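You operate a simulated robot arm through the tools that you are given. There is no shell and no other tool.

Carry out the task below with a simulated robot arm. There is one attempt and no reset: what you move stays moved.

JOB
Unstopper the flask, empty it into the jug and add water up to the 250 ml line.
Fine: water from the blue cup, within a tenth; stopper on the bench, flask and cup back. Set down upright: flask stopper, flask, blue cup.
Where things are to end (x, y in the base frame): flask stopper within 60 mm of [530, 70].
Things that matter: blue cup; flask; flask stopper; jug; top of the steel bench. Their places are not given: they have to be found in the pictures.

The check looks at the end state, three seconds after you hand in, the way a careful person would. Anything else that was tipped, shoved, dropped, spilled or broken makes it a failure. A push-on lid holds only when it is set on centred and level and pressed home; a screw cap is set on level and turned clockwise until tight.

ROBOT AND FRAMES
A 7-joint arm with a three-finger gripper, fixed in place. Base frame: the origin is at the foot of the arm, x ahead of it, y to its left, z up; the work surface is at about z = 900. Lengths are in mm, angles in rad, forces in N, time in s.
Its first joint turns from -2.897 to 2.897 rad. Payload 2.69 kg.
The TCP is the grasp point between the finger pads, 30 mm short of the fingertips. In the tool frame z runs along the fingers and y along their closing line. Largest opening 128 mm; the body of the gripper starts 117 mm behind the TCP.
Orientation is that of the tool frame in the base frame, as a unit quaternion [x, y, z, w]. With the fingers straight down and closing along the base's y, the tool's x points along the base's -x, its y along +y and its z along -z.

CONTROLS
- The arm moves only by the tool step_arm. Its arguments are lists of equal length, an entry for each row: "dr": the turn, a rotation vector about the tool's x, y, z in rad, a list of three; "offset": the shift along the tool's x, y, z in mm, a list of three; "jaw": the opening, from 0 (shut) to 1 (fully open). In form: {"dr": [[ax, ay, az], ...], "offset": [[dx, dy, dz], ...], "jaw": [jaw, ...]}. A call has 1 to 20 rows; each row shifts and turns the commanded pose from where the row before left it, along the tool's axes as they then stand. Each row takes 0.2 s and may step no farther than 50 mm and 0.15 rad from the row before; otherwise, or with a gripper value out of range, the whole call is refused. Where a pose cannot be reached the arm comes as near as it can. A force on the tool above 40 N (or 10 N above the force at the start of the call, whichever is more), or a blocked arm, ends the call early, and 0.2 s more pass. The fingers move at their own pace and stop on an object; they squeeze with about 33 N. The grip force told is the motor's: it shows also when the fingers shut on nothing. Time passes only in rows, and 0.2 s behind the last, so rows that do not move let the fingers close. It gives the time, the measured TCP pose, the force on the tool (base axes), the opening and the grip force at its end, in the units of the frame above (readings bear some noise), with the torque about the TCP (base axes, N m) and any sound that the robot's microphone picked up.
- Cameras (640 x 400 px; columns grow to the right, rows downward): "scene" is fixed at [399.2, -648.4, 1471.3]; the picture's right is [0.92, -0.39, 0.00], its down [-0.20, -0.46, -0.87] and it looks along [0.34, 0.80, -0.50] (base axes); focal length 263 px, centre (320, 200). "wrist" rides on the gripper at [58, 54, -131] in the tool frame; the picture's right is [-0.68, 0.74, 0.00], its down [-0.62, -0.57, -0.55] and it looks along [-0.40, -0.37, 0.84] (tool axes); focal length 234 px, centre (320, 200).
- grab_frame(camera): a new picture of that camera. It takes no simulated time.
- lift_body(by): slides the trunk up (or, below 0, down) by that many mm; the arm rides with it, the base frame stays. It gives what a move gives, with no picture.
- probe_pixels(camera, pixels): for up to 12 pixels [column, row] of the newest picture of that camera ("zoom" is the newest enlarged one), the place [x, y, z] in the base frame of the surface seen there, good to about 2 mm. It takes no simulated time.
- close_up(camera, box): a new picture of the part [left, top, right, bottom] of that camera's present view, enlarged. It takes no simulated time.
- hand_in(): hands the job in; it is judged then, once.

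Unless the task says otherwise, let go and move clear before handing in.

The tools are called after "Emit:" by a JSON object that holds its "method" and its "body". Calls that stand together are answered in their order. step_arm: Moves the arm, as the interface text tells. Its arguments: {"type":"object","properties":{"dr":{"type":"array","items":{"type":"array","items":{"type":"number"}}},"offset":{"type":"array","items":{"type":"array","items":{"type":"number"}}},"jaw":{"type":"array","items":{"type":"number"}}},"required":["dr","offset","jaw"]} The other tools are called the same way: lift_body (by) slides the trunk up or down; grab_frame (camera) takes a picture; probe_pixels (camera, pixels) gives the place of the surface under pixels of a picture; close_up (camera, box) takes an enlarged picture of a part of a camera's view; hand_in () hands the job in.

At the start:

```text
time: 0.0
tool_pos: [450.8, 532.7, 1374.1]
tool_rot: [0.001, 1.0, -0.001, 0.0]
wrist_force: [0.0, 1.0, 0.9]
wrist_torque: [0.02, -0.03, 0.02]
gripper_width: 128.0
grasp_force: 0.1
trunk travel left (down, up): [-150.0, 200.0]
```

scene: 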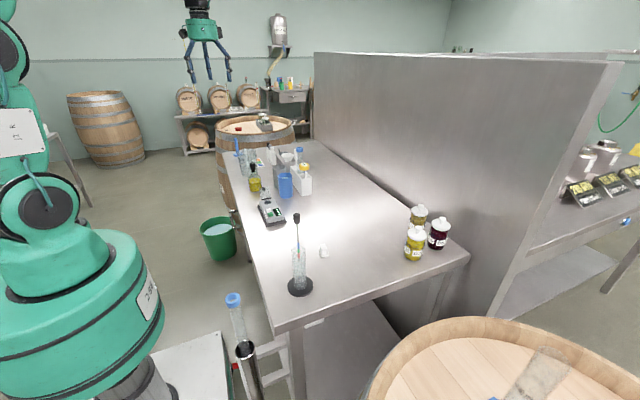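
wrist: 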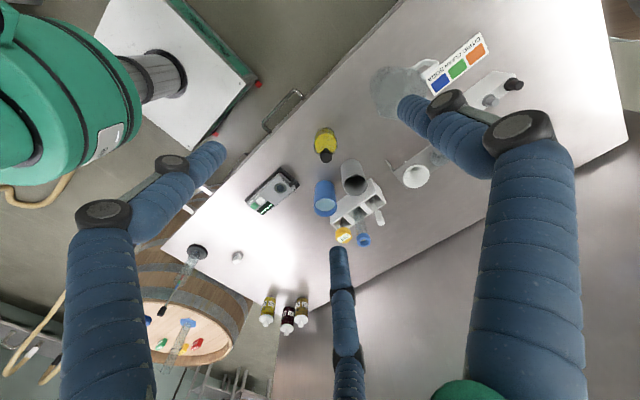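

The scene shows a bench with a yellow-green flask with black stopper (~255,178), blue cup (~285,185), and other objects. I'll zoom in to identify everything.

Emit:
{"method": "close_up", "body": {"camera": "scene", "box": [220, 130, 340, 230]}}

Emit:
{"method": "close_up", "body": {"camera": "wrist", "box": [230, 100, 420, 260]}}

Emit:
{"method": "close_up", "body": {"camera": "wrist", "box": [340, 20, 560, 200]}}

```text
4.00 times, centred on (280, 180) of scene
```

zoom: 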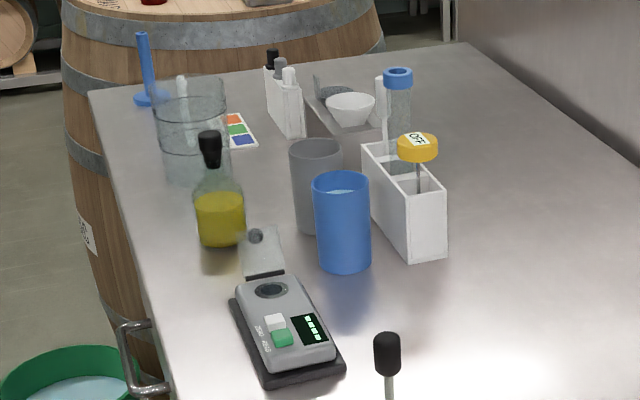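

```text
2.50 times, centred on (325, 180) of wrist
```

zoom: 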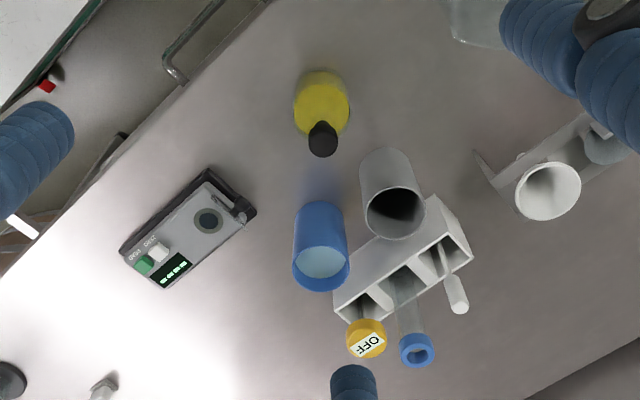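

```text
2.22 times, centred on (450, 110) of wrist
```

zoom: 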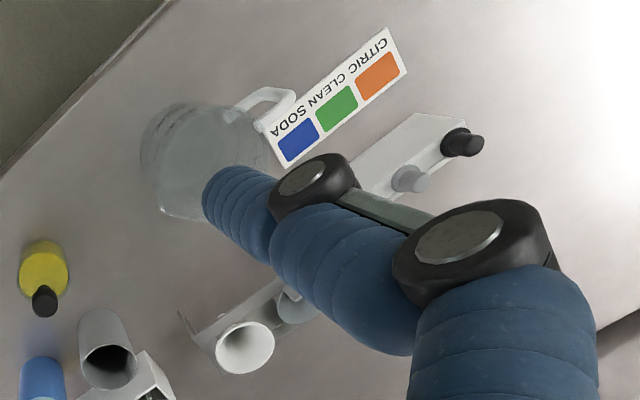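

The flask (yellow liquid, black stopper), blue cup, grey cup and jug (transparent, left-back) are visible. I'll re-take the scene close-up and probe key points.

Emit:
{"method": "close_up", "body": {"camera": "scene", "box": [225, 140, 305, 190]}}

```text
8.00 times, centred on (265, 165) of scene
```

zoom: 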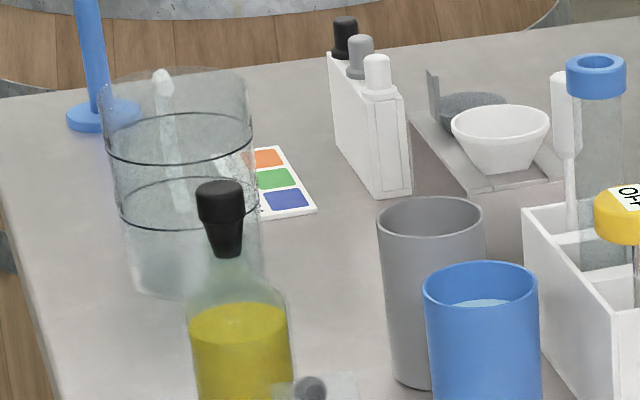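

The jug has two ring lines (zoom rows ~155 and ~220). Probing stopper, flask, cup, jug points.

Emit:
{"method": "probe_pixels", "body": {"camera": "zoom", "pixels": [[220, 186], [222, 215], [226, 245], [240, 340], [480, 340], [480, 266], [490, 300], [430, 200], [180, 75], [185, 290], [175, 160], [185, 225]]}}

Emit:
{"method": "probe_pixels", "body": {"camera": "wrist", "pixels": [[326, 157], [325, 135], [325, 205], [325, 185], [353, 184], [395, 90], [380, 70], [375, 100], [385, 115], [430, 65], [405, 68], [237, 257]]}}

```text
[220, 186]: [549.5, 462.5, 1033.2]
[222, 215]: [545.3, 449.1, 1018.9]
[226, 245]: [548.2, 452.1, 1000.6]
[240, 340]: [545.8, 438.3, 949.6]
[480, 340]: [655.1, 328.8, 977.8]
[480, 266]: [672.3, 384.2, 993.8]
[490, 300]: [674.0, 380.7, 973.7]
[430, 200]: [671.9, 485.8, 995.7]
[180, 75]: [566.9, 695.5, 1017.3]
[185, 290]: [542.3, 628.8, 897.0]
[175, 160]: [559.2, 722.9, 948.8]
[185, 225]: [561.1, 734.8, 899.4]
```

```text
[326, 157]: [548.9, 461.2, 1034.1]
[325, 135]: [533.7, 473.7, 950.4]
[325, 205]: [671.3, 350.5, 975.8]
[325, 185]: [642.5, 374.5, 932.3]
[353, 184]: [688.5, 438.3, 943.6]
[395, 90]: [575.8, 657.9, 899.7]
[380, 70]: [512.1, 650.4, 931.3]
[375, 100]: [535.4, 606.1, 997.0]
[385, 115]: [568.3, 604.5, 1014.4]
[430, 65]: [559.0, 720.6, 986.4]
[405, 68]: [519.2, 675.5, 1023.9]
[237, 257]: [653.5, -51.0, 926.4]
```

Jug centre looks near (550, 645), flask (548, 457), blue cup (668, 355). I'll look at the gripper itself and around the rest of the bench for the target spot.

Emit:
{"method": "close_up", "body": {"camera": "scene", "box": [140, 0, 260, 90]}}

Emit:
{"method": "close_up", "body": {"camera": "scene", "box": [230, 180, 480, 330]}}

```text
4.44 times, centred on (200, 45) of scene
```

zoom: 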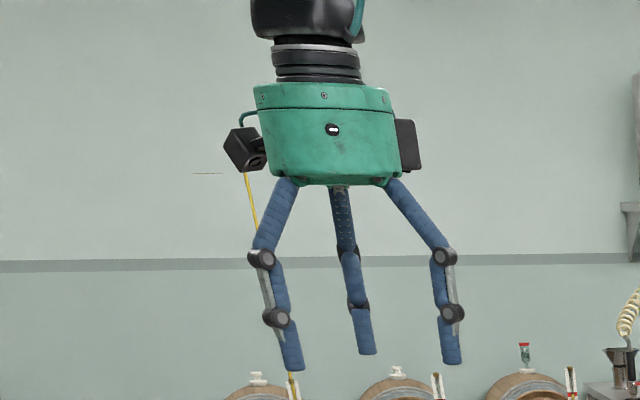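

```text
2.56 times, centred on (355, 255) of scene
```

zoom: 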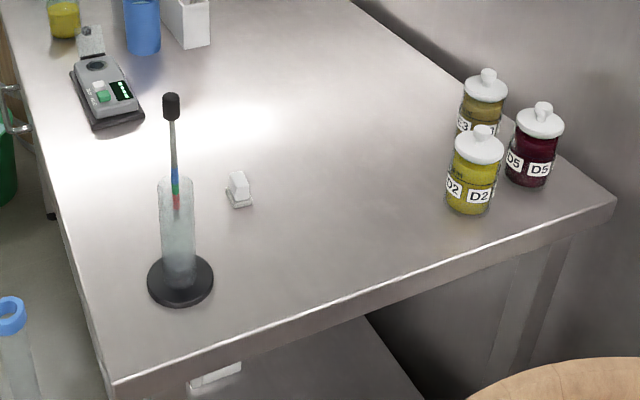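

The hand has three visible fingers; I'll probe the fingertip positions in the wrist and scene view, and the bench around the target spot.

Emit:
{"method": "grab_frame", "body": {"camera": "wrist"}}

Emit:
{"method": "probe_pixels", "body": {"camera": "wrist", "pixels": [[212, 152], [190, 165], [408, 108], [430, 125], [339, 255], [342, 300], [170, 165], [445, 100], [100, 210], [510, 130]]}}

Emit:
{"method": "probe_pixels", "body": {"camera": "scene", "pixels": [[285, 238], [300, 250], [270, 212], [255, 228], [275, 255], [296, 215], [300, 285], [323, 252], [193, 78], [210, 78], [228, 78]]}}

```text
taken
```

wrist: 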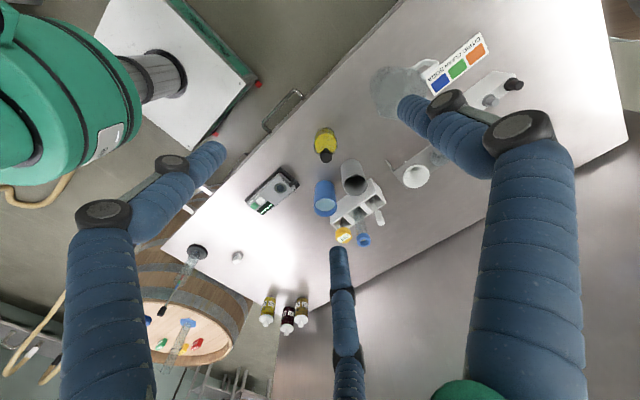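

```text
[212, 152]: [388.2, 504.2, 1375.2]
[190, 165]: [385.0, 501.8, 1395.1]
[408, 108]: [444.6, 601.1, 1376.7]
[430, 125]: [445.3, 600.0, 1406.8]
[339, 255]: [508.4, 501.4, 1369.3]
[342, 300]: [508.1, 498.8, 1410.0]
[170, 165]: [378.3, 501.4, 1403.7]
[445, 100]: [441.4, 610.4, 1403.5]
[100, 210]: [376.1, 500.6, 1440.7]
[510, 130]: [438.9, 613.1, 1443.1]
```

```text
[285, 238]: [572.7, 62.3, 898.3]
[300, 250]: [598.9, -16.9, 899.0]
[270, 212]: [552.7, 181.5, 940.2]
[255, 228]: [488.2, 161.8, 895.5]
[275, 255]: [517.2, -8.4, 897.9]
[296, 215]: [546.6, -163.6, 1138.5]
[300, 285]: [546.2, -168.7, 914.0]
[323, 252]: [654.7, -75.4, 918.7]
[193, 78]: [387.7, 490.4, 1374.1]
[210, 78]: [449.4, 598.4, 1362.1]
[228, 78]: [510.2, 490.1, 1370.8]
```

The fingers sit at 120° around the TCP at full opening. I'll test how they move by partly closing in free air and looking.

Emit:
{"method": "step_arm", "body": {"dr": [[0, 0, 0], [0, 0, 0], [0, 0, 0]], "offset": [[0, 0, 0], [0, 0, 0], [0, 0, 0]], "jaw": [0.3, 0.3, 0.3]}}

Emit:
{"method": "grab_frame", "body": {"camera": "wrist"}}

Emit:
{"method": "close_up", "body": {"camera": "scene", "box": [140, 0, 260, 90]}}

```text
time: 0.8
tool_pos: [449.7, 533.1, 1375.1]
tool_rot: [0.0, 1.0, 0.0, -0.001]
wrist_force: [-0.6, 0.3, 0.4]
wrist_torque: [-0.02, -0.02, 0.01]
gripper_width: 38.8
grasp_force: 0.1
trunk travel left (down, up): [-150.0, 200.0]
```

```text
taken
```

wrist: 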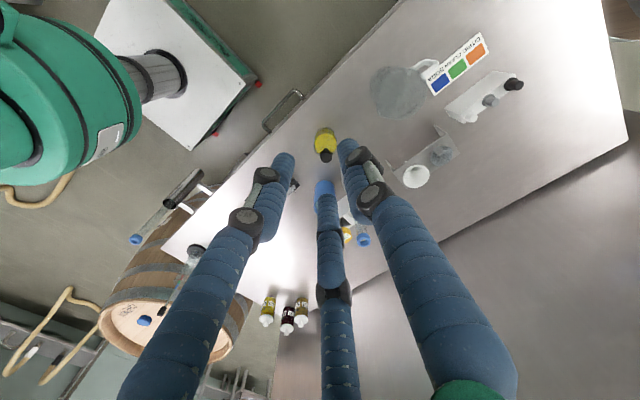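

```text
4.44 times, centred on (200, 45) of scene
```

zoom: 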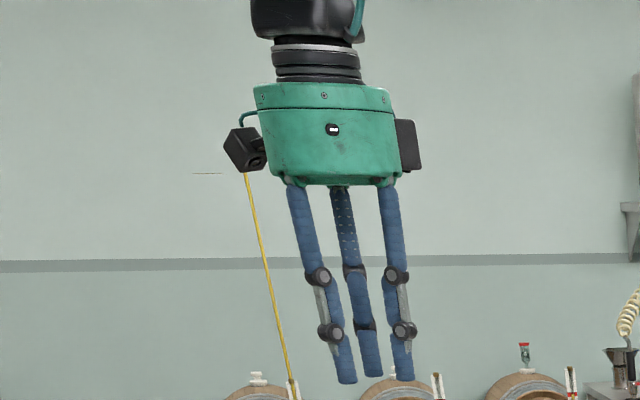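

The fingers close centrically. The jug is now clear at wrist (400,92); zoom in.

Emit:
{"method": "close_up", "body": {"camera": "wrist", "box": [355, 40, 455, 130]}}

```text
4.44 times, centred on (405, 85) of wrist
```

zoom: 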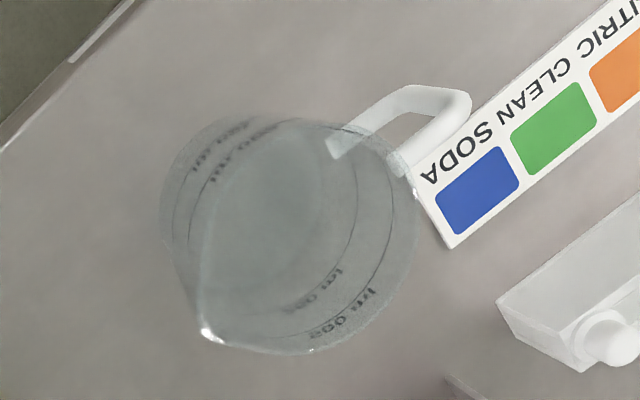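

The jug has a spout at zoom (207,335), handle at upper right, and two labelled lines. Probe the jug's rim and lines.

Emit:
{"method": "probe_pixels", "body": {"camera": "zoom", "pixels": [[207, 335], [165, 205], [210, 130], [330, 125], [415, 195], [400, 290], [310, 352], [345, 315], [325, 290], [290, 220], [440, 95], [200, 235]]}}

Emit:
{"method": "close_up", "body": {"camera": "scene", "box": [228, 143, 268, 183]}}

```text
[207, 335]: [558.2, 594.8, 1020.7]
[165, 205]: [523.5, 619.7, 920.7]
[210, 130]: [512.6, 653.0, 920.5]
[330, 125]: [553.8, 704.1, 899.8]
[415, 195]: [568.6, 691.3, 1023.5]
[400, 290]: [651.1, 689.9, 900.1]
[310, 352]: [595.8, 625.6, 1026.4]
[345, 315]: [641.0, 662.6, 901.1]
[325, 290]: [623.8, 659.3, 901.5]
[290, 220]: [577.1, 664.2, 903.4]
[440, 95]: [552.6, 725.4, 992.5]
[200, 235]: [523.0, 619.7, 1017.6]
```

```text
10.00 times, centred on (248, 163) of scene
```

zoom: 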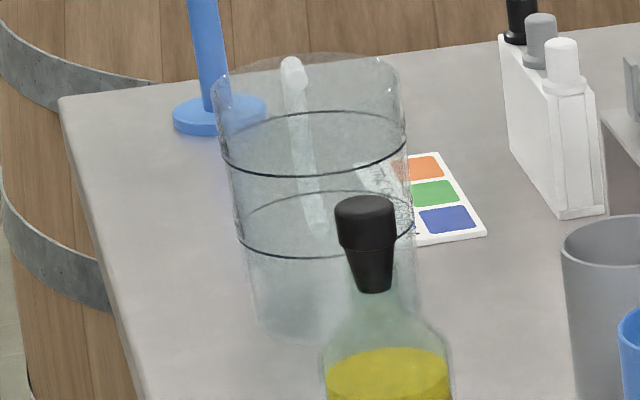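

Jug: centre ≈(557,648), rim z≈1023, radius ≈45, two lines at about 50 and 95 mm. I'll move above the jug to read the labels.

Emit:
{"method": "step_arm", "body": {"dr": [[0, 0, 0], [0, 0, 0], [0, 0, 0], [0, 0, 0], [0, 0, 0], [0, 0, 0], [0, 0, 0]], "offset": [[-21, 16.5, 37], [-21, 16.5, 37], [-21, 16.5, 37], [-21, 16.5, 37], [-21, 16.5, 37], [-21, 16.5, 37], [0, 0, 0]], "jaw": [0.3, 0.3, 0.3, 0.3, 0.3, 0.3, 0.3]}}

Emit:
{"method": "grab_frame", "body": {"camera": "wrist"}}

Emit:
{"method": "grab_frame", "body": {"camera": "scene"}}

```text
time: 2.4
tool_pos: [577.9, 632.5, 1152.1]
tool_rot: [0.0, 1.0, -0.001, 0.001]
wrist_force: [0.3, 1.2, -0.5]
wrist_torque: [-0.06, 0.08, 0.01]
gripper_width: 38.4
grasp_force: 0.0
trunk travel left (down, up): [-150.0, 200.0]
```

```text
taken
```

wrist: 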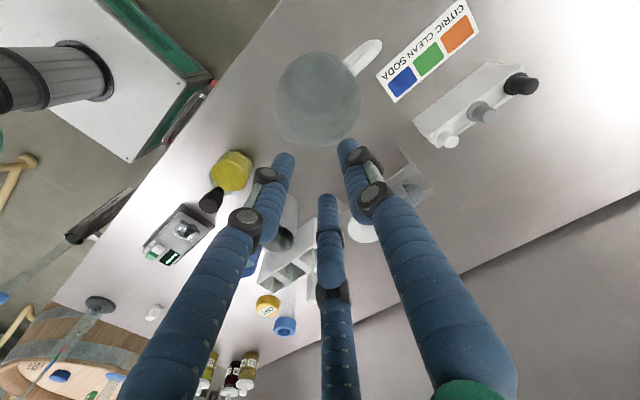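

```text
taken
```

scene: 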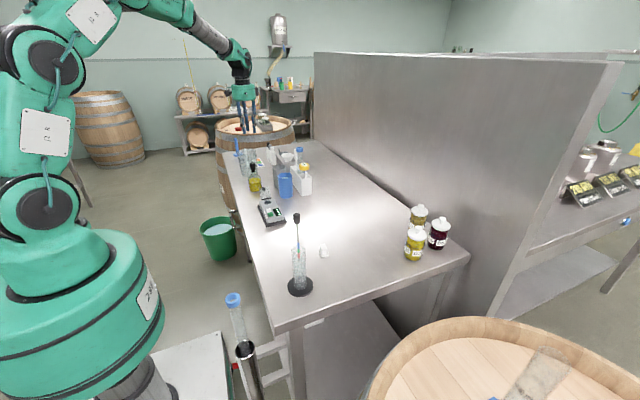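

Emit:
{"method": "close_up", "body": {"camera": "wrist", "box": [255, 25, 415, 155]}}

Emit:
{"method": "close_up", "body": {"camera": "wrist", "box": [120, 130, 260, 280]}}

```text
3.08 times, centred on (335, 90) of wrist
```

zoom: 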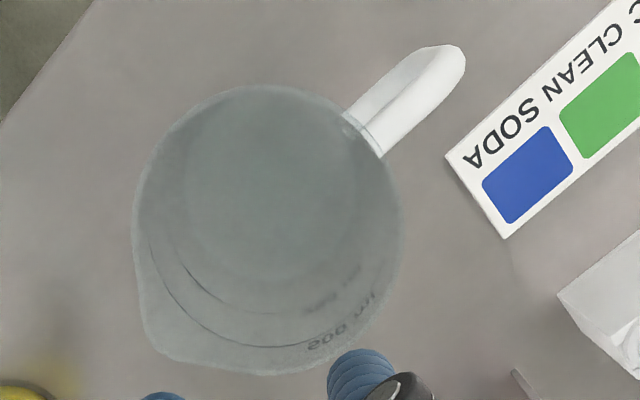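

```text
2.67 times, centred on (190, 205) of wrist
```

zoom: 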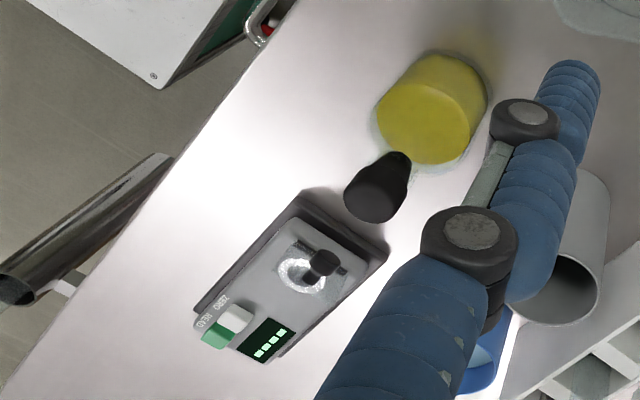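

Upper line reads 500 ml, so the lower one is 250 ml. Now map the photometer, cup, rack extents for clearances.

Emit:
{"method": "close_up", "body": {"camera": "scene", "box": [245, 160, 325, 230]}}

```text
5.71 times, centred on (285, 195) of scene
```

zoom: 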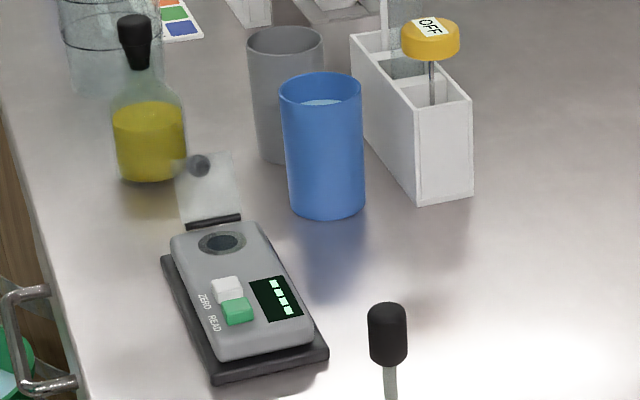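

Emit:
{"method": "probe_pixels", "body": {"camera": "zoom", "pixels": [[212, 382], [328, 355], [165, 262], [200, 220], [210, 160], [235, 165], [325, 218], [285, 150], [364, 150], [322, 75], [322, 150], [320, 104]]}}

Emit:
{"method": "probe_pixels", "body": {"camera": "zoom", "pixels": [[415, 200], [470, 195], [380, 130], [430, 40], [285, 30], [270, 155], [260, 100], [150, 180], [122, 150], [183, 150], [135, 20], [140, 70]]}}

```text
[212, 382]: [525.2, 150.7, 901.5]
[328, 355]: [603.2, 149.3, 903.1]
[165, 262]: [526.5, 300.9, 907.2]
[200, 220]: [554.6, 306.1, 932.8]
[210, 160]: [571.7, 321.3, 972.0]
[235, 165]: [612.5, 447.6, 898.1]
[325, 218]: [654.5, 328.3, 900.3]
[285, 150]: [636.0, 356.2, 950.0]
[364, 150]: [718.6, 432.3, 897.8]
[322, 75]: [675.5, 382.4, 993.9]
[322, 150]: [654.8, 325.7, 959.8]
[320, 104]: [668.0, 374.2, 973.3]
```

```text
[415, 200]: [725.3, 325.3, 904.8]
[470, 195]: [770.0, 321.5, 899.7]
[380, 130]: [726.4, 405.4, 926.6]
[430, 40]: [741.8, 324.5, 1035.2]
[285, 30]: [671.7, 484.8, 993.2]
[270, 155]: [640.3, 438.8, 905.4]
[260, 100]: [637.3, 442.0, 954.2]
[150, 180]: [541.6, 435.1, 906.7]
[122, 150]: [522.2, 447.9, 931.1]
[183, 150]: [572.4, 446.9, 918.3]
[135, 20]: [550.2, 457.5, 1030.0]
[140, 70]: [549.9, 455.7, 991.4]
```

Layout is clear: flask ≈(549,459), stopper head z≈1017–1034; blue cup ≈(664,356) r≈30; photometer x 525–603, y 150–310; rack x≥725. Move above the stopper with fingers about half open.

Emit:
{"method": "step_arm", "body": {"dr": [[0, 0, 0], [0, 0, 0], [0, 0, 0], [0, 0, 0], [0, 0, 0]], "offset": [[7.2, -43.4, 0.5], [7.2, -43.4, 0.5], [7.2, -43.4, 0.5], [7.3, -43.3, 0.5], [0, 0, 0]], "jaw": [0.5, 0.5, 0.5, 0.5, 0.5]}}

Emit:
{"method": "grab_frame", "body": {"camera": "wrist"}}

Emit:
{"method": "close_up", "body": {"camera": "scene", "box": [215, 110, 295, 200]}}

```text
time: 3.6
tool_pos: [550.6, 454.4, 1150.3]
tool_rot: [0.0, 1.0, -0.001, 0.0]
wrist_force: [0.0, -0.2, 0.7]
wrist_torque: [0.08, -0.02, -0.04]
gripper_width: 64.3
grasp_force: 0.0
trunk travel left (down, up): [-150.0, 200.0]
```

```text
taken
```

wrist: 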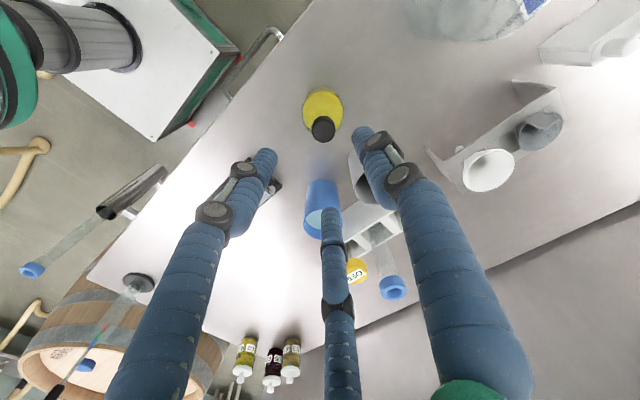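

```text
4.44 times, centred on (255, 155) of scene
```

zoom: 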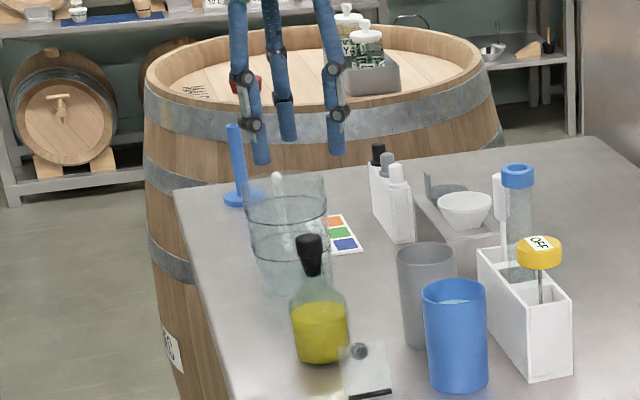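

Probe the stopper's top and the flask rim accurately from this wrist view.

Emit:
{"method": "close_up", "body": {"camera": "wrist", "box": [290, 75, 360, 155]}}

```text
5.00 times, centred on (325, 115) of wrist
```

zoom: 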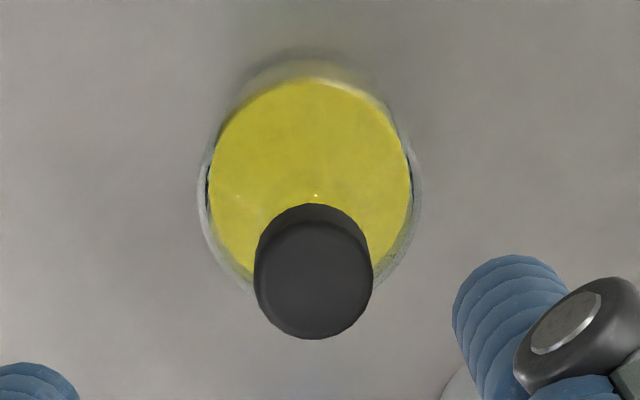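

Emit:
{"method": "probe_pixels", "body": {"camera": "zoom", "pixels": [[313, 280], [313, 320], [270, 280], [355, 280], [313, 240], [309, 212], [310, 150], [215, 190], [408, 190], [310, 85]]}}

Emit:
{"method": "probe_pixels", "body": {"camera": "wrist", "pixels": [[267, 155], [365, 133], [329, 212]]}}

```text
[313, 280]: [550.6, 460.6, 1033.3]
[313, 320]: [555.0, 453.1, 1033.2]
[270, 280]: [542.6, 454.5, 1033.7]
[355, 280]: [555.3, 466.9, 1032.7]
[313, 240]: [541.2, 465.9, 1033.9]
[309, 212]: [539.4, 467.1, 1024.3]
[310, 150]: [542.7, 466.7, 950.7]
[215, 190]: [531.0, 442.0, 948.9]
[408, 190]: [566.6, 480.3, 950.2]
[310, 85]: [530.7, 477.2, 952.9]
```

```text
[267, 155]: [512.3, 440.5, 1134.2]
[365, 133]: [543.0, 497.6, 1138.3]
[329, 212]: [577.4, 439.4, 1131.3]
```

Stopper centre ≈(549.5, 460), top z 1033.5; liquid level z≈950. Re-read the pose before descending.

Emit:
{"method": "step_arm", "body": {"dr": [[0, 0, 0]], "offset": [[0, 0, 0]], "jaw": [0.5]}}

Emit:
{"method": "step_arm", "body": {"dr": [[0, 0, 0]], "offset": [[0, 0, 0]], "jaw": [0.5]}}

```text
time: 4.0
tool_pos: [549.9, 455.6, 1149.1]
tool_rot: [0.0, 1.0, 0.0, 0.0]
wrist_force: [0.6, 1.1, -1.0]
wrist_torque: [-0.04, 0.03, 0.0]
gripper_width: 64.0
grasp_force: 0.1
trunk travel left (down, up): [-150.0, 200.0]
```

```text
time: 4.4
tool_pos: [551.0, 456.6, 1148.6]
tool_rot: [0.0, 1.0, 0.0, 0.0]
wrist_force: [0.2, -0.1, 0.6]
wrist_torque: [0.02, -0.01, -0.01]
gripper_width: 63.9
grasp_force: 0.0
trunk travel left (down, up): [-150.0, 200.0]
```

Mean pose ≈(550.4, 455.8, 1149.3). Shift +4 in y and descend so the fingertips reach z≈1018.

Emit:
{"method": "step_arm", "body": {"dr": [[0, 0, 0], [0, 0, 0], [0, 0, 0], [0, 0, 0]], "offset": [[0.5, 4, 20], [0, 0, 40], [0, 0, 40], [0, 0, 0]], "jaw": [0.5, 0.5, 0.5, 0.5]}}

Emit:
{"method": "close_up", "body": {"camera": "scene", "box": [225, 130, 285, 190]}}

Emit:
{"method": "grab_frame", "body": {"camera": "wrist"}}

```text
time: 5.4
tool_pos: [549.4, 460.9, 1050.9]
tool_rot: [0.0, 1.0, 0.0, 0.0]
wrist_force: [-0.4, 0.3, -0.4]
wrist_torque: [-0.04, 0.03, 0.0]
gripper_width: 64.3
grasp_force: 0.0
trunk travel left (down, up): [-150.0, 200.0]
```

```text
6.67 times, centred on (255, 160) of scene
```

zoom: 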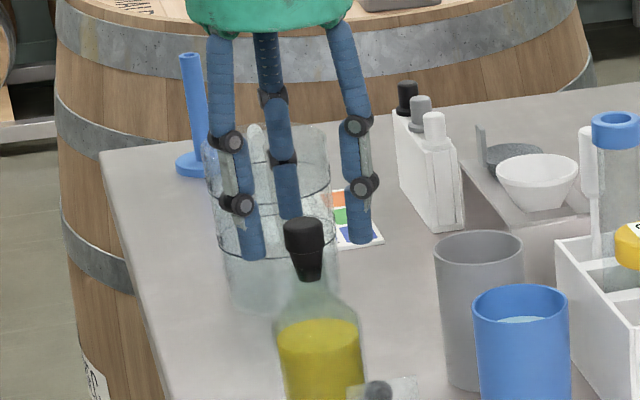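

```text
taken
```

wrist: 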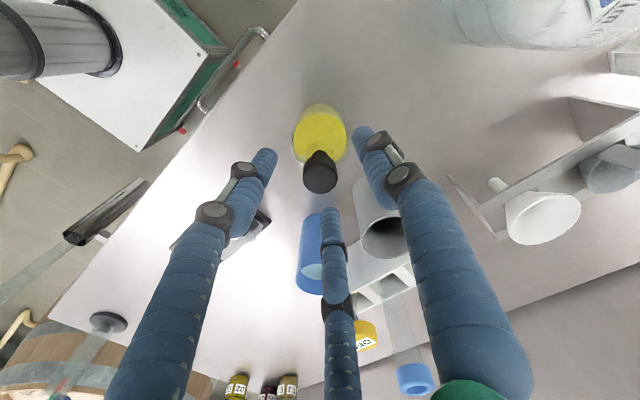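

The tips surround the stopper head. Close the jaws on it.

Emit:
{"method": "step_arm", "body": {"dr": [[0, 0, 0], [0, 0, 0], [0, 0, 0], [0, 0, 0]], "offset": [[0, 0, 2.5], [0, 0, 0], [0, 0, 0], [0, 0, 0]], "jaw": [0.4, 0.3, 0.0, 0.0]}}

Emit:
{"method": "close_up", "body": {"camera": "scene", "box": [225, 130, 285, 190]}}

Emit:
{"method": "grab_frame", "body": {"camera": "wrist"}}

```text
time: 6.4
tool_pos: [548.5, 461.3, 1047.1]
tool_rot: [0.0, 1.0, 0.0, 0.0]
wrist_force: [0.4, -0.7, 0.2]
wrist_torque: [0.01, -0.04, 0.02]
gripper_width: 24.3
grasp_force: 32.9
trunk travel left (down, up): [-150.0, 200.0]
```

```text
6.67 times, centred on (255, 160) of scene
```

zoom: 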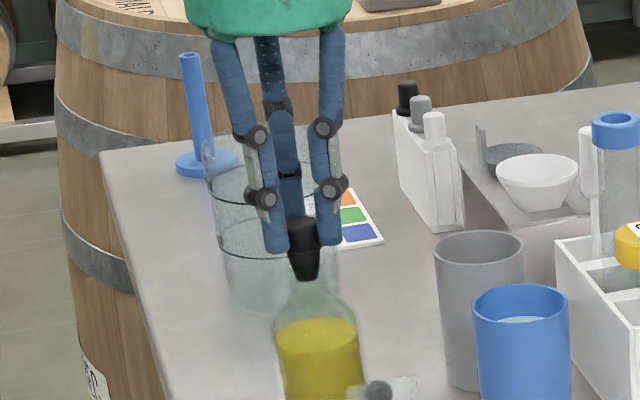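

```text
taken
```

wrist: 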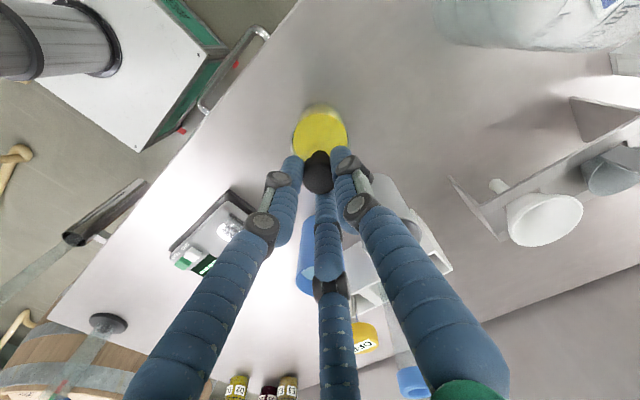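

Gripped at 24.3 mm. Pull straight up slowly, checking forces.

Emit:
{"method": "step_arm", "body": {"dr": [[0, 0, 0], [0, 0, 0], [0, 0, 0], [0, 0, 0], [0, 0, 0], [0, 0, 0]], "offset": [[0, 0, -2], [0, 0, -2], [0, 0, -3], [0, 0, -4], [0, 0, -4], [0, 0, 0]], "jaw": [0, 0, 0, 0, 0, 0]}}

Emit:
{"method": "close_up", "body": {"camera": "scene", "box": [225, 130, 285, 190]}}

```text
time: 7.8
tool_pos: [547.5, 462.3, 1063.6]
tool_rot: [0.0, 1.0, 0.0, 0.0]
wrist_force: [-0.7, 0.6, 0.0]
wrist_torque: [0.01, 0.0, -0.01]
gripper_width: 24.5
grasp_force: 32.9
trunk travel left (down, up): [-150.0, 200.0]
```

```text
6.67 times, centred on (255, 160) of scene
```

zoom: 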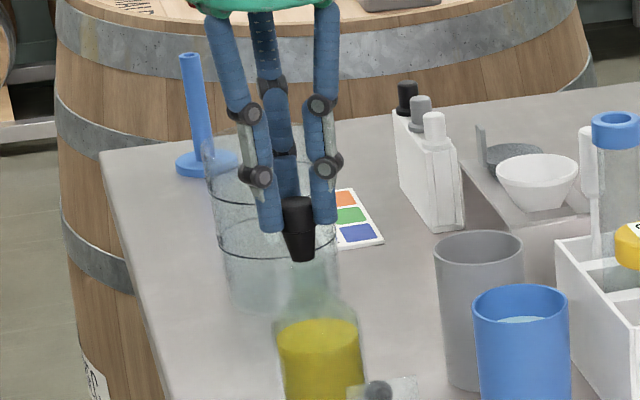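

The stopper came out and the flask stayed. Lift clear and carry it to above (530, 70).

Emit:
{"method": "step_arm", "body": {"dr": [[0, 0, 0], [0, 0, 0], [0, 0, 0], [0, 0, 0], [0, 0, 0], [0, 0, 0], [0, 0, 0], [0, 0, 0], [0, 0, 0], [0, 0, 0], [0, 0, 0], [0, 0, 0], [0, 0, 0]], "offset": [[0, 0, -20], [0, 0, -40], [0, 0, -40], [2, -43.5, 0], [2, -43.5, 0], [2, -43.5, 0], [2, -43.5, 0], [2, -43.5, 0], [2, -43.5, 0], [2, -43.5, 0], [2, -43.5, 0], [2, -43.5, 0], [0, 0, 0]], "jaw": [0, 0, 0, 0, 0, 0, 0, 0, 0, 0, 0, 0, 0]}}

Emit:
{"method": "grab_frame", "body": {"camera": "scene"}}

Emit:
{"method": "grab_frame", "body": {"camera": "wrist"}}

```text
time: 10.6
tool_pos: [531.3, 69.6, 1163.5]
tool_rot: [0.0, 1.0, 0.0, 0.001]
wrist_force: [0.7, -1.2, -1.0]
wrist_torque: [0.03, 0.04, 0.0]
gripper_width: 23.8
grasp_force: 33.1
trunk travel left (down, up): [-150.0, 200.0]
```

```text
taken
```

scene: 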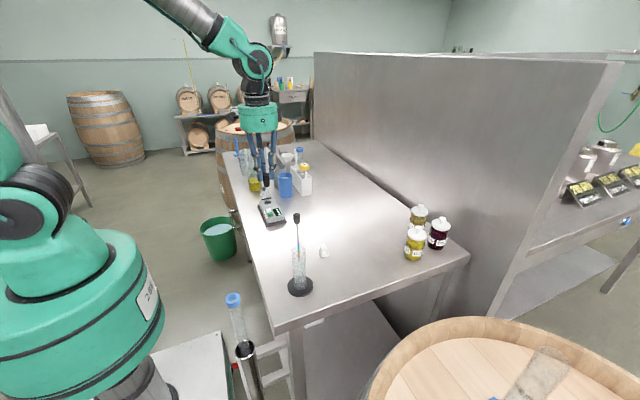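

```text
taken
```

wrist: 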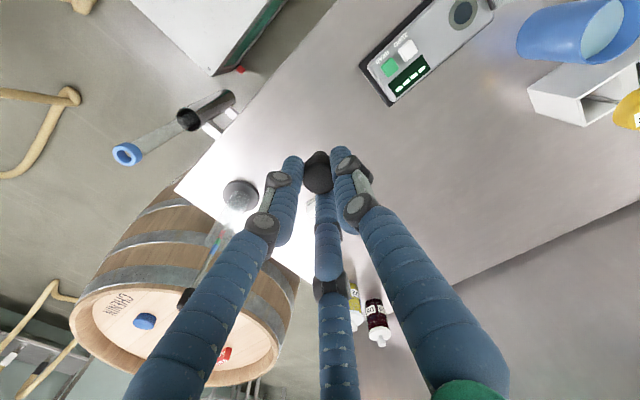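

The stopper is over the target. Zoom to measure the stopper's lower end relative to the TCP.

Emit:
{"method": "close_up", "body": {"camera": "scene", "box": [240, 150, 290, 200]}}

```text
8.00 times, centred on (265, 175) of scene
```

zoom: 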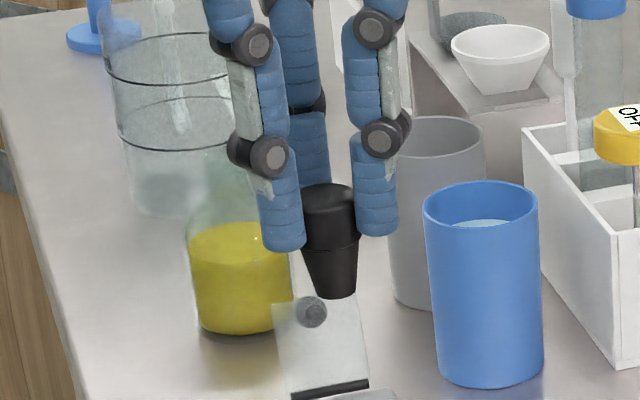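

Emit:
{"method": "probe_pixels", "body": {"camera": "zoom", "pixels": [[333, 295], [335, 285], [332, 240], [332, 192], [285, 245], [380, 232]]}}

```text
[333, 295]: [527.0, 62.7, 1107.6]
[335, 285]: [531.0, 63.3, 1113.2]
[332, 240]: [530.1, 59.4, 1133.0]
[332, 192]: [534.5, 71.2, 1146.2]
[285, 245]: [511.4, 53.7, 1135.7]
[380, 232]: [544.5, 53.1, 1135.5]
```

Stopper bottom is 56 mm below the TCP, so it touches the bench at TCP z≈954–956. Descend to ~959 first.

Emit:
{"method": "step_arm", "body": {"dr": [[0, 0, 0], [0, 0, 0], [0, 0, 0], [0, 0, 0], [0, 0, 0], [0, 0, 0], [0, 0, 0]], "offset": [[0, 0, 45], [0, 0, 45], [0, 0, 45], [0, 0, 35], [0, 0, 20], [0, 0, 12], [0, 0, 0]], "jaw": [0, 0, 0, 0, 0, 0, 0]}}

Emit:
{"method": "close_up", "body": {"camera": "scene", "box": [250, 200, 310, 260]}}

```text
time: 12.2
tool_pos: [531.6, 69.7, 961.1]
tool_rot: [0.0, 1.0, -0.001, 0.0]
wrist_force: [0.1, -0.7, -0.6]
wrist_torque: [0.02, 0.03, 0.03]
gripper_width: 24.1
grasp_force: 32.9
trunk travel left (down, up): [-150.0, 200.0]
```

```text
6.67 times, centred on (280, 230) of scene
```

zoom: 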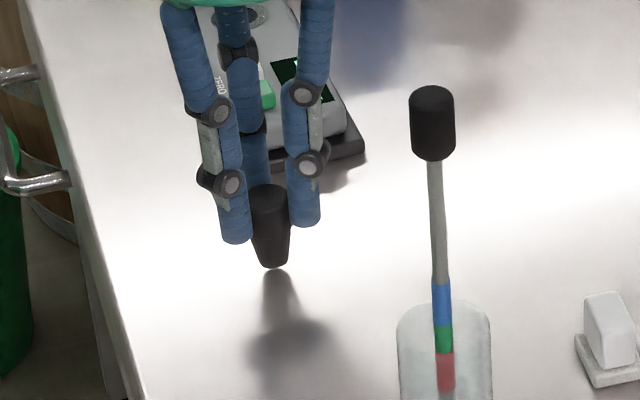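

The stopper hovers a few mm above the bench. Lower in small steps watching the force.

Emit:
{"method": "step_arm", "body": {"dr": [[0, 0, 0], [0, 0, 0]], "offset": [[0, 0, 2], [0, 0, 1]], "jaw": [0, 0]}}

Emit:
{"method": "step_arm", "body": {"dr": [[0, 0, 0], [0, 0, 0]], "offset": [[0, 0, 1], [0, 0, 0]], "jaw": [0, 0]}}

Emit:
{"method": "step_arm", "body": {"dr": [[0, 0, 0], [0, 0, 0]], "offset": [[0, 0, 1], [0, 0, 0]], "jaw": [0, 0]}}

```text
time: 12.8
tool_pos: [530.3, 69.6, 958.0]
tool_rot: [0.0, 1.0, 0.0, 0.0]
wrist_force: [-0.1, -0.5, -0.1]
wrist_torque: [0.01, 0.01, -0.01]
gripper_width: 24.3
grasp_force: 32.3
trunk travel left (down, up): [-150.0, 200.0]
```

```text
time: 13.4
tool_pos: [530.1, 69.4, 956.3]
tool_rot: [0.0, 1.0, 0.0, 0.0]
wrist_force: [0.5, 0.3, -0.6]
wrist_torque: [0.02, -0.02, -0.02]
gripper_width: 24.1
grasp_force: 32.9
trunk travel left (down, up): [-150.0, 200.0]
```

```text
time: 14.0
tool_pos: [529.8, 69.6, 957.5]
tool_rot: [0.0, 1.0, -0.001, 0.0]
wrist_force: [0.0, -0.8, 0.1]
wrist_torque: [0.03, 0.0, 0.01]
gripper_width: 24.1
grasp_force: 33.4
trunk travel left (down, up): [-150.0, 200.0]
```

Emit:
{"method": "step_arm", "body": {"dr": [[0, 0, 0], [0, 0, 0]], "offset": [[0, 0, 1], [0, 0, 0]], "jaw": [0, 0]}}

Emit:
{"method": "step_arm", "body": {"dr": [[0, 0, 0], [0, 0, 0]], "offset": [[0, 0, 1], [0, 0, 0]], "jaw": [0, 0]}}

Emit:
{"method": "close_up", "body": {"camera": "scene", "box": [260, 210, 300, 250]}}

```text
time: 14.6
tool_pos: [529.6, 71.3, 955.9]
tool_rot: [0.0, 1.0, 0.0, 0.001]
wrist_force: [-0.1, -0.8, 1.2]
wrist_torque: [-0.03, 0.05, 0.05]
gripper_width: 24.1
grasp_force: 32.9
trunk travel left (down, up): [-150.0, 200.0]
```

```text
time: 15.2
tool_pos: [530.0, 71.5, 954.6]
tool_rot: [0.001, 1.0, 0.0, 0.001]
wrist_force: [-1.1, 0.2, 15.5]
wrist_torque: [0.05, 0.08, 0.02]
gripper_width: 24.0
grasp_force: 32.9
trunk travel left (down, up): [-150.0, 200.0]
```

```text
10.00 times, centred on (280, 230) of scene
```

zoom: 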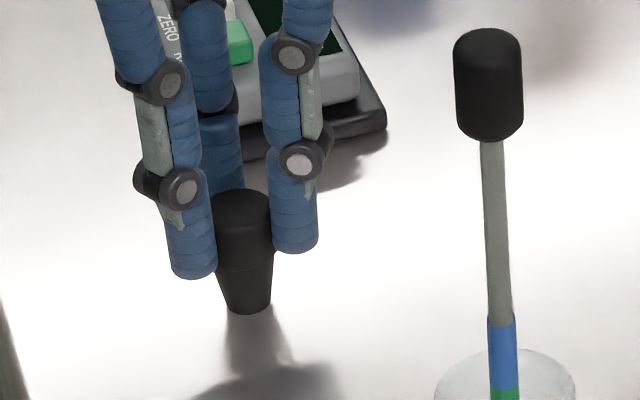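

Contact: 15.5 N upward. Ease back 0.7 mm, open gradually, then rise.

Emit:
{"method": "step_arm", "body": {"dr": [[0, 0, 0], [0, 0, 0], [0, 0, 0], [0, 0, 0], [0, 0, 0], [0, 0, 0]], "offset": [[0, 0, -0.7], [0, 0, 0], [0, 0, 0], [0, 0, 0], [0, 0, 0], [0, 0, 0]], "jaw": [0, 0.2, 0.25, 0.35, 0.45, 0.5]}}

Emit:
{"method": "close_up", "body": {"camera": "scene", "box": [260, 210, 300, 250]}}

```text
time: 16.6
tool_pos: [528.8, 70.3, 954.4]
tool_rot: [0.001, 1.0, -0.001, -0.001]
wrist_force: [-0.5, 0.3, 0.5]
wrist_torque: [0.01, -0.01, -0.02]
gripper_width: 64.1
grasp_force: 0.1
trunk travel left (down, up): [-150.0, 200.0]
```

```text
10.00 times, centred on (280, 230) of scene
```

zoom: 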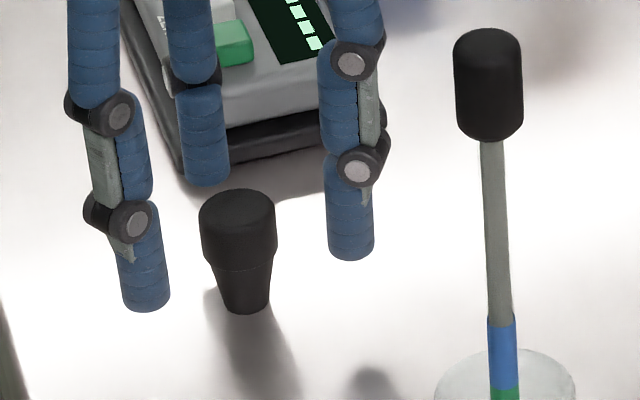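

The stopper stands upright at ≈(530,70). Lift clear and move to an open spot near (450, 350, 1200) to test a horizontal-tool posture.

Emit:
{"method": "step_arm", "body": {"dr": [[0, 0, 0], [0, 0, 0], [0, 0, 0], [0, 0, 0], [0, 0, 0], [0, 0, 0], [0, 0, 0], [0, 0, 0], [0, 0, 0], [0, 0, 0], [0, 0, 0], [0, 0, 0], [0, 0, 0], [0, 0, 0]], "offset": [[0, 0, -20], [0, 0, -40], [0, 0, -45], [0, 0, -45], [0, 0, -45], [0, 0, -45], [11, 35, -5], [11, 35, 0], [11, 35, 0], [11, 35, 0], [11, 35, 0], [11, 35, 0], [11, 35, 0], [3, 35, 0]], "jaw": [0.5, 0.5, 0.5, 0.6, 0.7, 0.7, 0.7, 0.7, 0.7, 0.7, 0.7, 0.7, 0.7, 0.7]}}

Emit:
{"method": "step_arm", "body": {"dr": [[0, -0.14, 0], [0, -0.14, 0], [0, -0.14, 0], [0, -0.14, 0], [0, -0.14, 0], [0, -0.14, 0], [0, -0.14, 0], [0, -0.14, 0], [0, 0, 0]], "offset": [[0, 0, 0], [0, 0, 0], [0, 0, 0], [0, 0, 0], [0, 0, 0], [0, 0, 0], [0, 0, 0], [0, 0, 0], [0, 0, 0]], "jaw": [0.7, 0.7, 0.7, 0.7, 0.7, 0.7, 0.7, 0.7, 0.7]}}

Emit:
{"method": "grab_frame", "body": {"camera": "scene"}}

Emit:
{"method": "grab_frame", "body": {"camera": "wrist"}}

```text
time: 19.6
tool_pos: [448.6, 351.4, 1199.7]
tool_rot: [-0.001, 1.0, 0.001, 0.0]
wrist_force: [-0.3, -0.5, -0.4]
wrist_torque: [0.0, 0.01, -0.02]
gripper_width: 89.5
grasp_force: 0.0
trunk travel left (down, up): [-150.0, 200.0]
```

```text
time: 21.6
tool_pos: [449.3, 351.2, 1200.0]
tool_rot: [0.0, 0.847, 0.0, 0.532]
wrist_force: [0.1, 0.4, -0.5]
wrist_torque: [0.02, -0.03, -0.01]
gripper_width: 89.6
grasp_force: 0.1
trunk travel left (down, up): [-150.0, 200.0]
```

```text
taken
```

scene: 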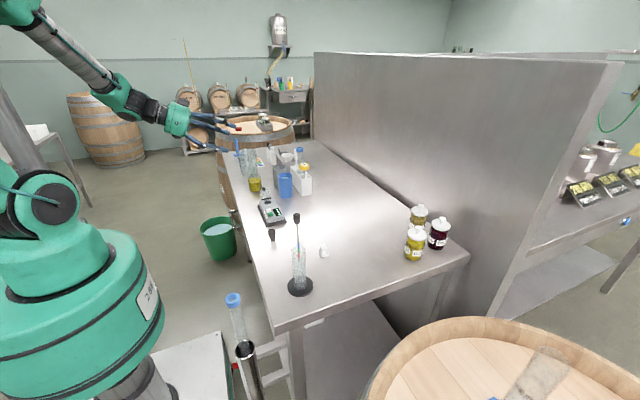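

```text
taken
```

wrist: 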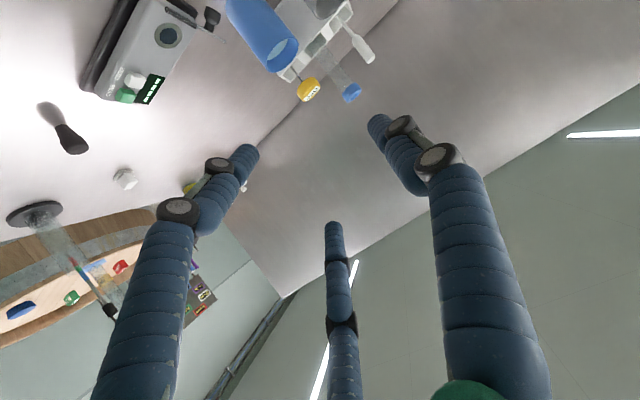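

The arm follows well to 26° below horizontal. Continue to horizontal, then test a −1.9 rad roll here in free space.

Emit:
{"method": "step_arm", "body": {"dr": [[0, -0.15, 0], [0, -0.15, 0], [0, -0.15, 0], [0, 0, -0.14], [0, 0, -0.14], [0, 0, -0.14], [0, 0, -0.14], [0, 0, -0.14], [0, 0, -0.14], [0, 0, -0.14], [0, 0, -0.14], [0, 0, -0.14], [0, 0, -0.14], [0, 0, -0.14], [0, 0, -0.14], [0, 0, -0.14], [0, 0, 0]], "offset": [[0, 0, 0], [0, 0, 0], [0, 0, 0], [0, 0, 0], [0, 0, 0], [0, 0, 0], [0, 0, 0], [0, 0, 0], [0, 0, 0], [0, 0, 0], [0, 0, 0], [0, 0, 0], [0, 0, 0], [0, 0, 0], [0, 0, 0], [0, 0, 0], [0, 0, 0]], "jaw": [0.7, 0.7, 0.7, 0.7, 0.7, 0.7, 0.7, 0.7, 0.7, 0.7, 0.7, 0.7, 0.7, 0.7, 0.7, 0.7, 0.7]}}

Emit:
{"method": "grab_frame", "body": {"camera": "scene"}}

Emit:
{"method": "grab_frame", "body": {"camera": "wrist"}}

```text
time: 25.2
tool_pos: [449.0, 351.0, 1199.7]
tool_rot: [0.559, -0.434, 0.558, -0.434]
wrist_force: [-0.2, -0.1, 0.2]
wrist_torque: [0.0, -0.01, 0.0]
gripper_width: 89.6
grasp_force: 0.1
trunk travel left (down, up): [-150.0, 200.0]
```

```text
taken
```

scene: 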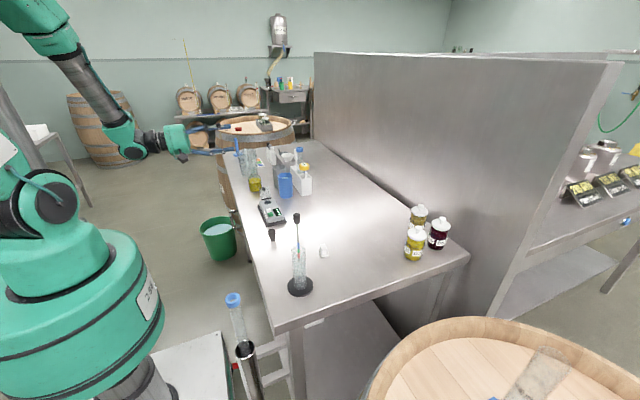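

```text
taken
```

wrist: 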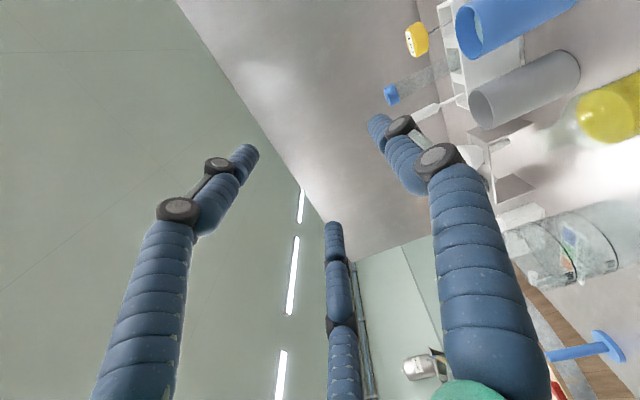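

Roll to −1.82 rad tracked. Test up to −2.66 rad, since fully emptying a necked flask needs a steep tilt.

Emit:
{"method": "step_arm", "body": {"dr": [[0, 0, -0.14], [0, 0, -0.14], [0, 0, -0.14], [0, 0, -0.14], [0, 0, -0.14], [0, 0, -0.14], [0, 0, 0]], "offset": [[0, 0, 0], [0, 0, 0], [0, 0, 0], [0, 0, 0], [0, 0, 0], [0, 0, 0], [0, 0, 0]], "jaw": [0.7, 0.7, 0.7, 0.7, 0.7, 0.7, 0.7]}}

```text
time: 26.8
tool_pos: [448.8, 350.8, 1200.8]
tool_rot: [0.687, -0.169, 0.686, -0.169]
wrist_force: [0.8, 0.8, 0.0]
wrist_torque: [-0.01, 0.0, -0.01]
gripper_width: 89.7
grasp_force: 0.0
trunk travel left (down, up): [-150.0, 200.0]
```

Roll to −2.66 is reachable. Roll back to upright and check the bench-edge handle (scene ≈(237,215)) for clearance.

Emit:
{"method": "step_arm", "body": {"dr": [[0, 0, 0.14], [0, 0, 0.14], [0, 0, 0.14], [0, 0, 0.14], [0, 0, 0.14], [0, 0, 0.14], [0, 0, 0.14], [0, 0, 0.14], [0, 0, 0.14], [0, 0, 0.14], [0, 0, 0.14], [0, 0, 0.14], [0, 0, 0.14], [0, 0, 0.14], [0, 0, 0.14], [0, 0, 0.14], [0, 0, 0.14], [0, 0, 0.14], [0, 0, 0.14], [0, 0, 0]], "offset": [[0, 0, 0], [0, 0, 0], [0, 0, 0], [0, 0, 0], [0, 0, 0], [0, 0, 0], [0, 0, 0], [0, 0, 0], [0, 0, 0], [0, 0, 0], [0, 0, 0], [0, 0, 0], [0, 0, 0], [0, 0, 0], [0, 0, 0], [0, 0, 0], [0, 0, 0], [0, 0, 0], [0, 0, 0], [0, 0, 0]], "jaw": [0.7, 0.7, 0.7, 0.7, 0.7, 0.7, 0.7, 0.7, 0.7, 0.7, 0.7, 0.7, 0.7, 0.7, 0.7, 0.7, 0.7, 0.7, 0.7, 0.7]}}

Emit:
{"method": "close_up", "body": {"camera": "scene", "box": [200, 140, 280, 240]}}

```text
time: 31.0
tool_pos: [449.5, 349.9, 1198.9]
tool_rot: [0.0, 0.707, 0.0, 0.707]
wrist_force: [0.3, 0.2, 0.7]
wrist_torque: [-0.01, 0.0, 0.01]
gripper_width: 89.6
grasp_force: 0.1
trunk travel left (down, up): [-150.0, 200.0]
```

```text
4.00 times, centred on (240, 190) of scene
```

zoom: 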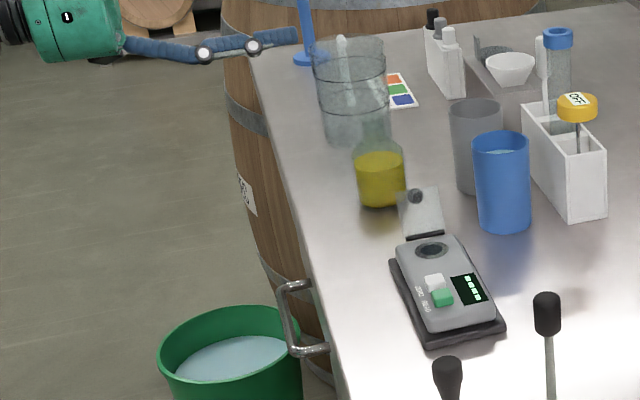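

Emit:
{"method": "probe_pixels", "body": {"camera": "zoom", "pixels": [[283, 295], [293, 340], [310, 285], [325, 348], [275, 60], [300, 200], [300, 250], [340, 330], [250, 60], [430, 200], [412, 225], [385, 150]]}}

```text
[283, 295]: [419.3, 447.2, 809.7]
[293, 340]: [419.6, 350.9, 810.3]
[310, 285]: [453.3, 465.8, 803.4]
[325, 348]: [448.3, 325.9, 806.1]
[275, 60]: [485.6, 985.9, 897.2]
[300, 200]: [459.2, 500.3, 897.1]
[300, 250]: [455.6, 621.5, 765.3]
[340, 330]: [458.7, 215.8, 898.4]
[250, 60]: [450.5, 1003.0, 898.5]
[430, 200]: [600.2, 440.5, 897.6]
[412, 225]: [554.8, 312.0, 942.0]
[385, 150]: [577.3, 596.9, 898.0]
```

The handle sits at z≈810, well below, and the bench edge is at x≈457. I'll pitch 15° down, move to a pre-grasp in front of the flask at (404,460,985), and open to ~72 mm.

Emit:
{"method": "step_arm", "body": {"dr": [[0, 0, 0], [0, 0, 0], [0, 0, 0], [0, 0, 0], [0, 0, 0], [0, 0, 0], [0, 0, 0], [0, 0, 0], [0, 0.131, 0], [0, 0.131, 0], [0, 0, 0]], "offset": [[0, 36, -15], [0, 37, -15], [0, 37, -15], [44, 0, 0], [43, 0, 0], [43, 0, 0], [43, 0, 0], [41, 0, 0], [0, 0, 0], [0, 0, 0], [0, 0, 0]], "jaw": [0.6, 0.6, 0.6, 0.56, 0.56, 0.56, 0.56, 0.56, 0.56, 0.56, 0.56]}}

Emit:
{"method": "grab_frame", "body": {"camera": "wrist"}}

Emit:
{"method": "grab_frame", "body": {"camera": "scene"}}

```text
time: 33.4
tool_pos: [405.6, 459.7, 985.3]
tool_rot: [0.001, 0.794, 0.0, 0.608]
wrist_force: [-0.2, -0.6, 0.7]
wrist_torque: [0.06, 0.05, 0.04]
gripper_width: 71.6
grasp_force: 0.1
trunk travel left (down, up): [-150.0, 200.0]
```

```text
taken
```

wrist: 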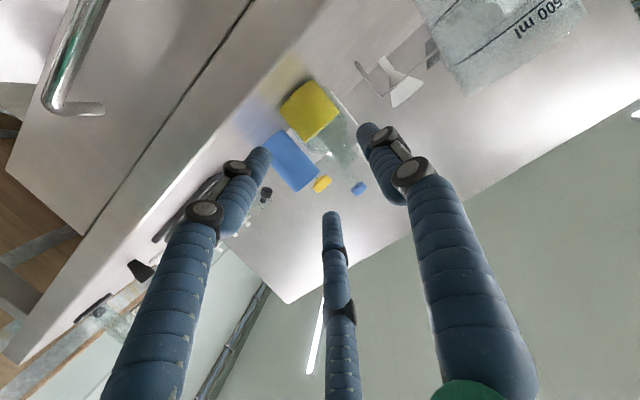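

```text
taken
```

scene: 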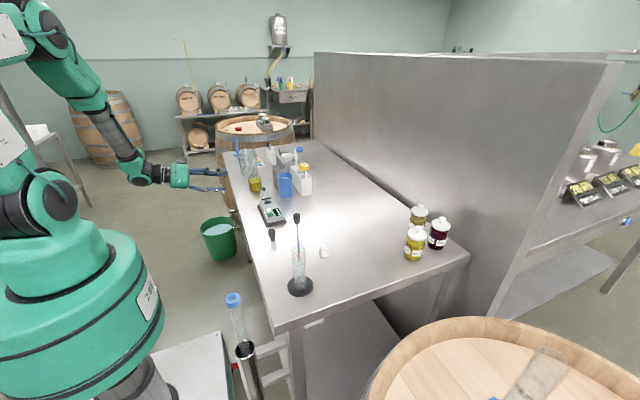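

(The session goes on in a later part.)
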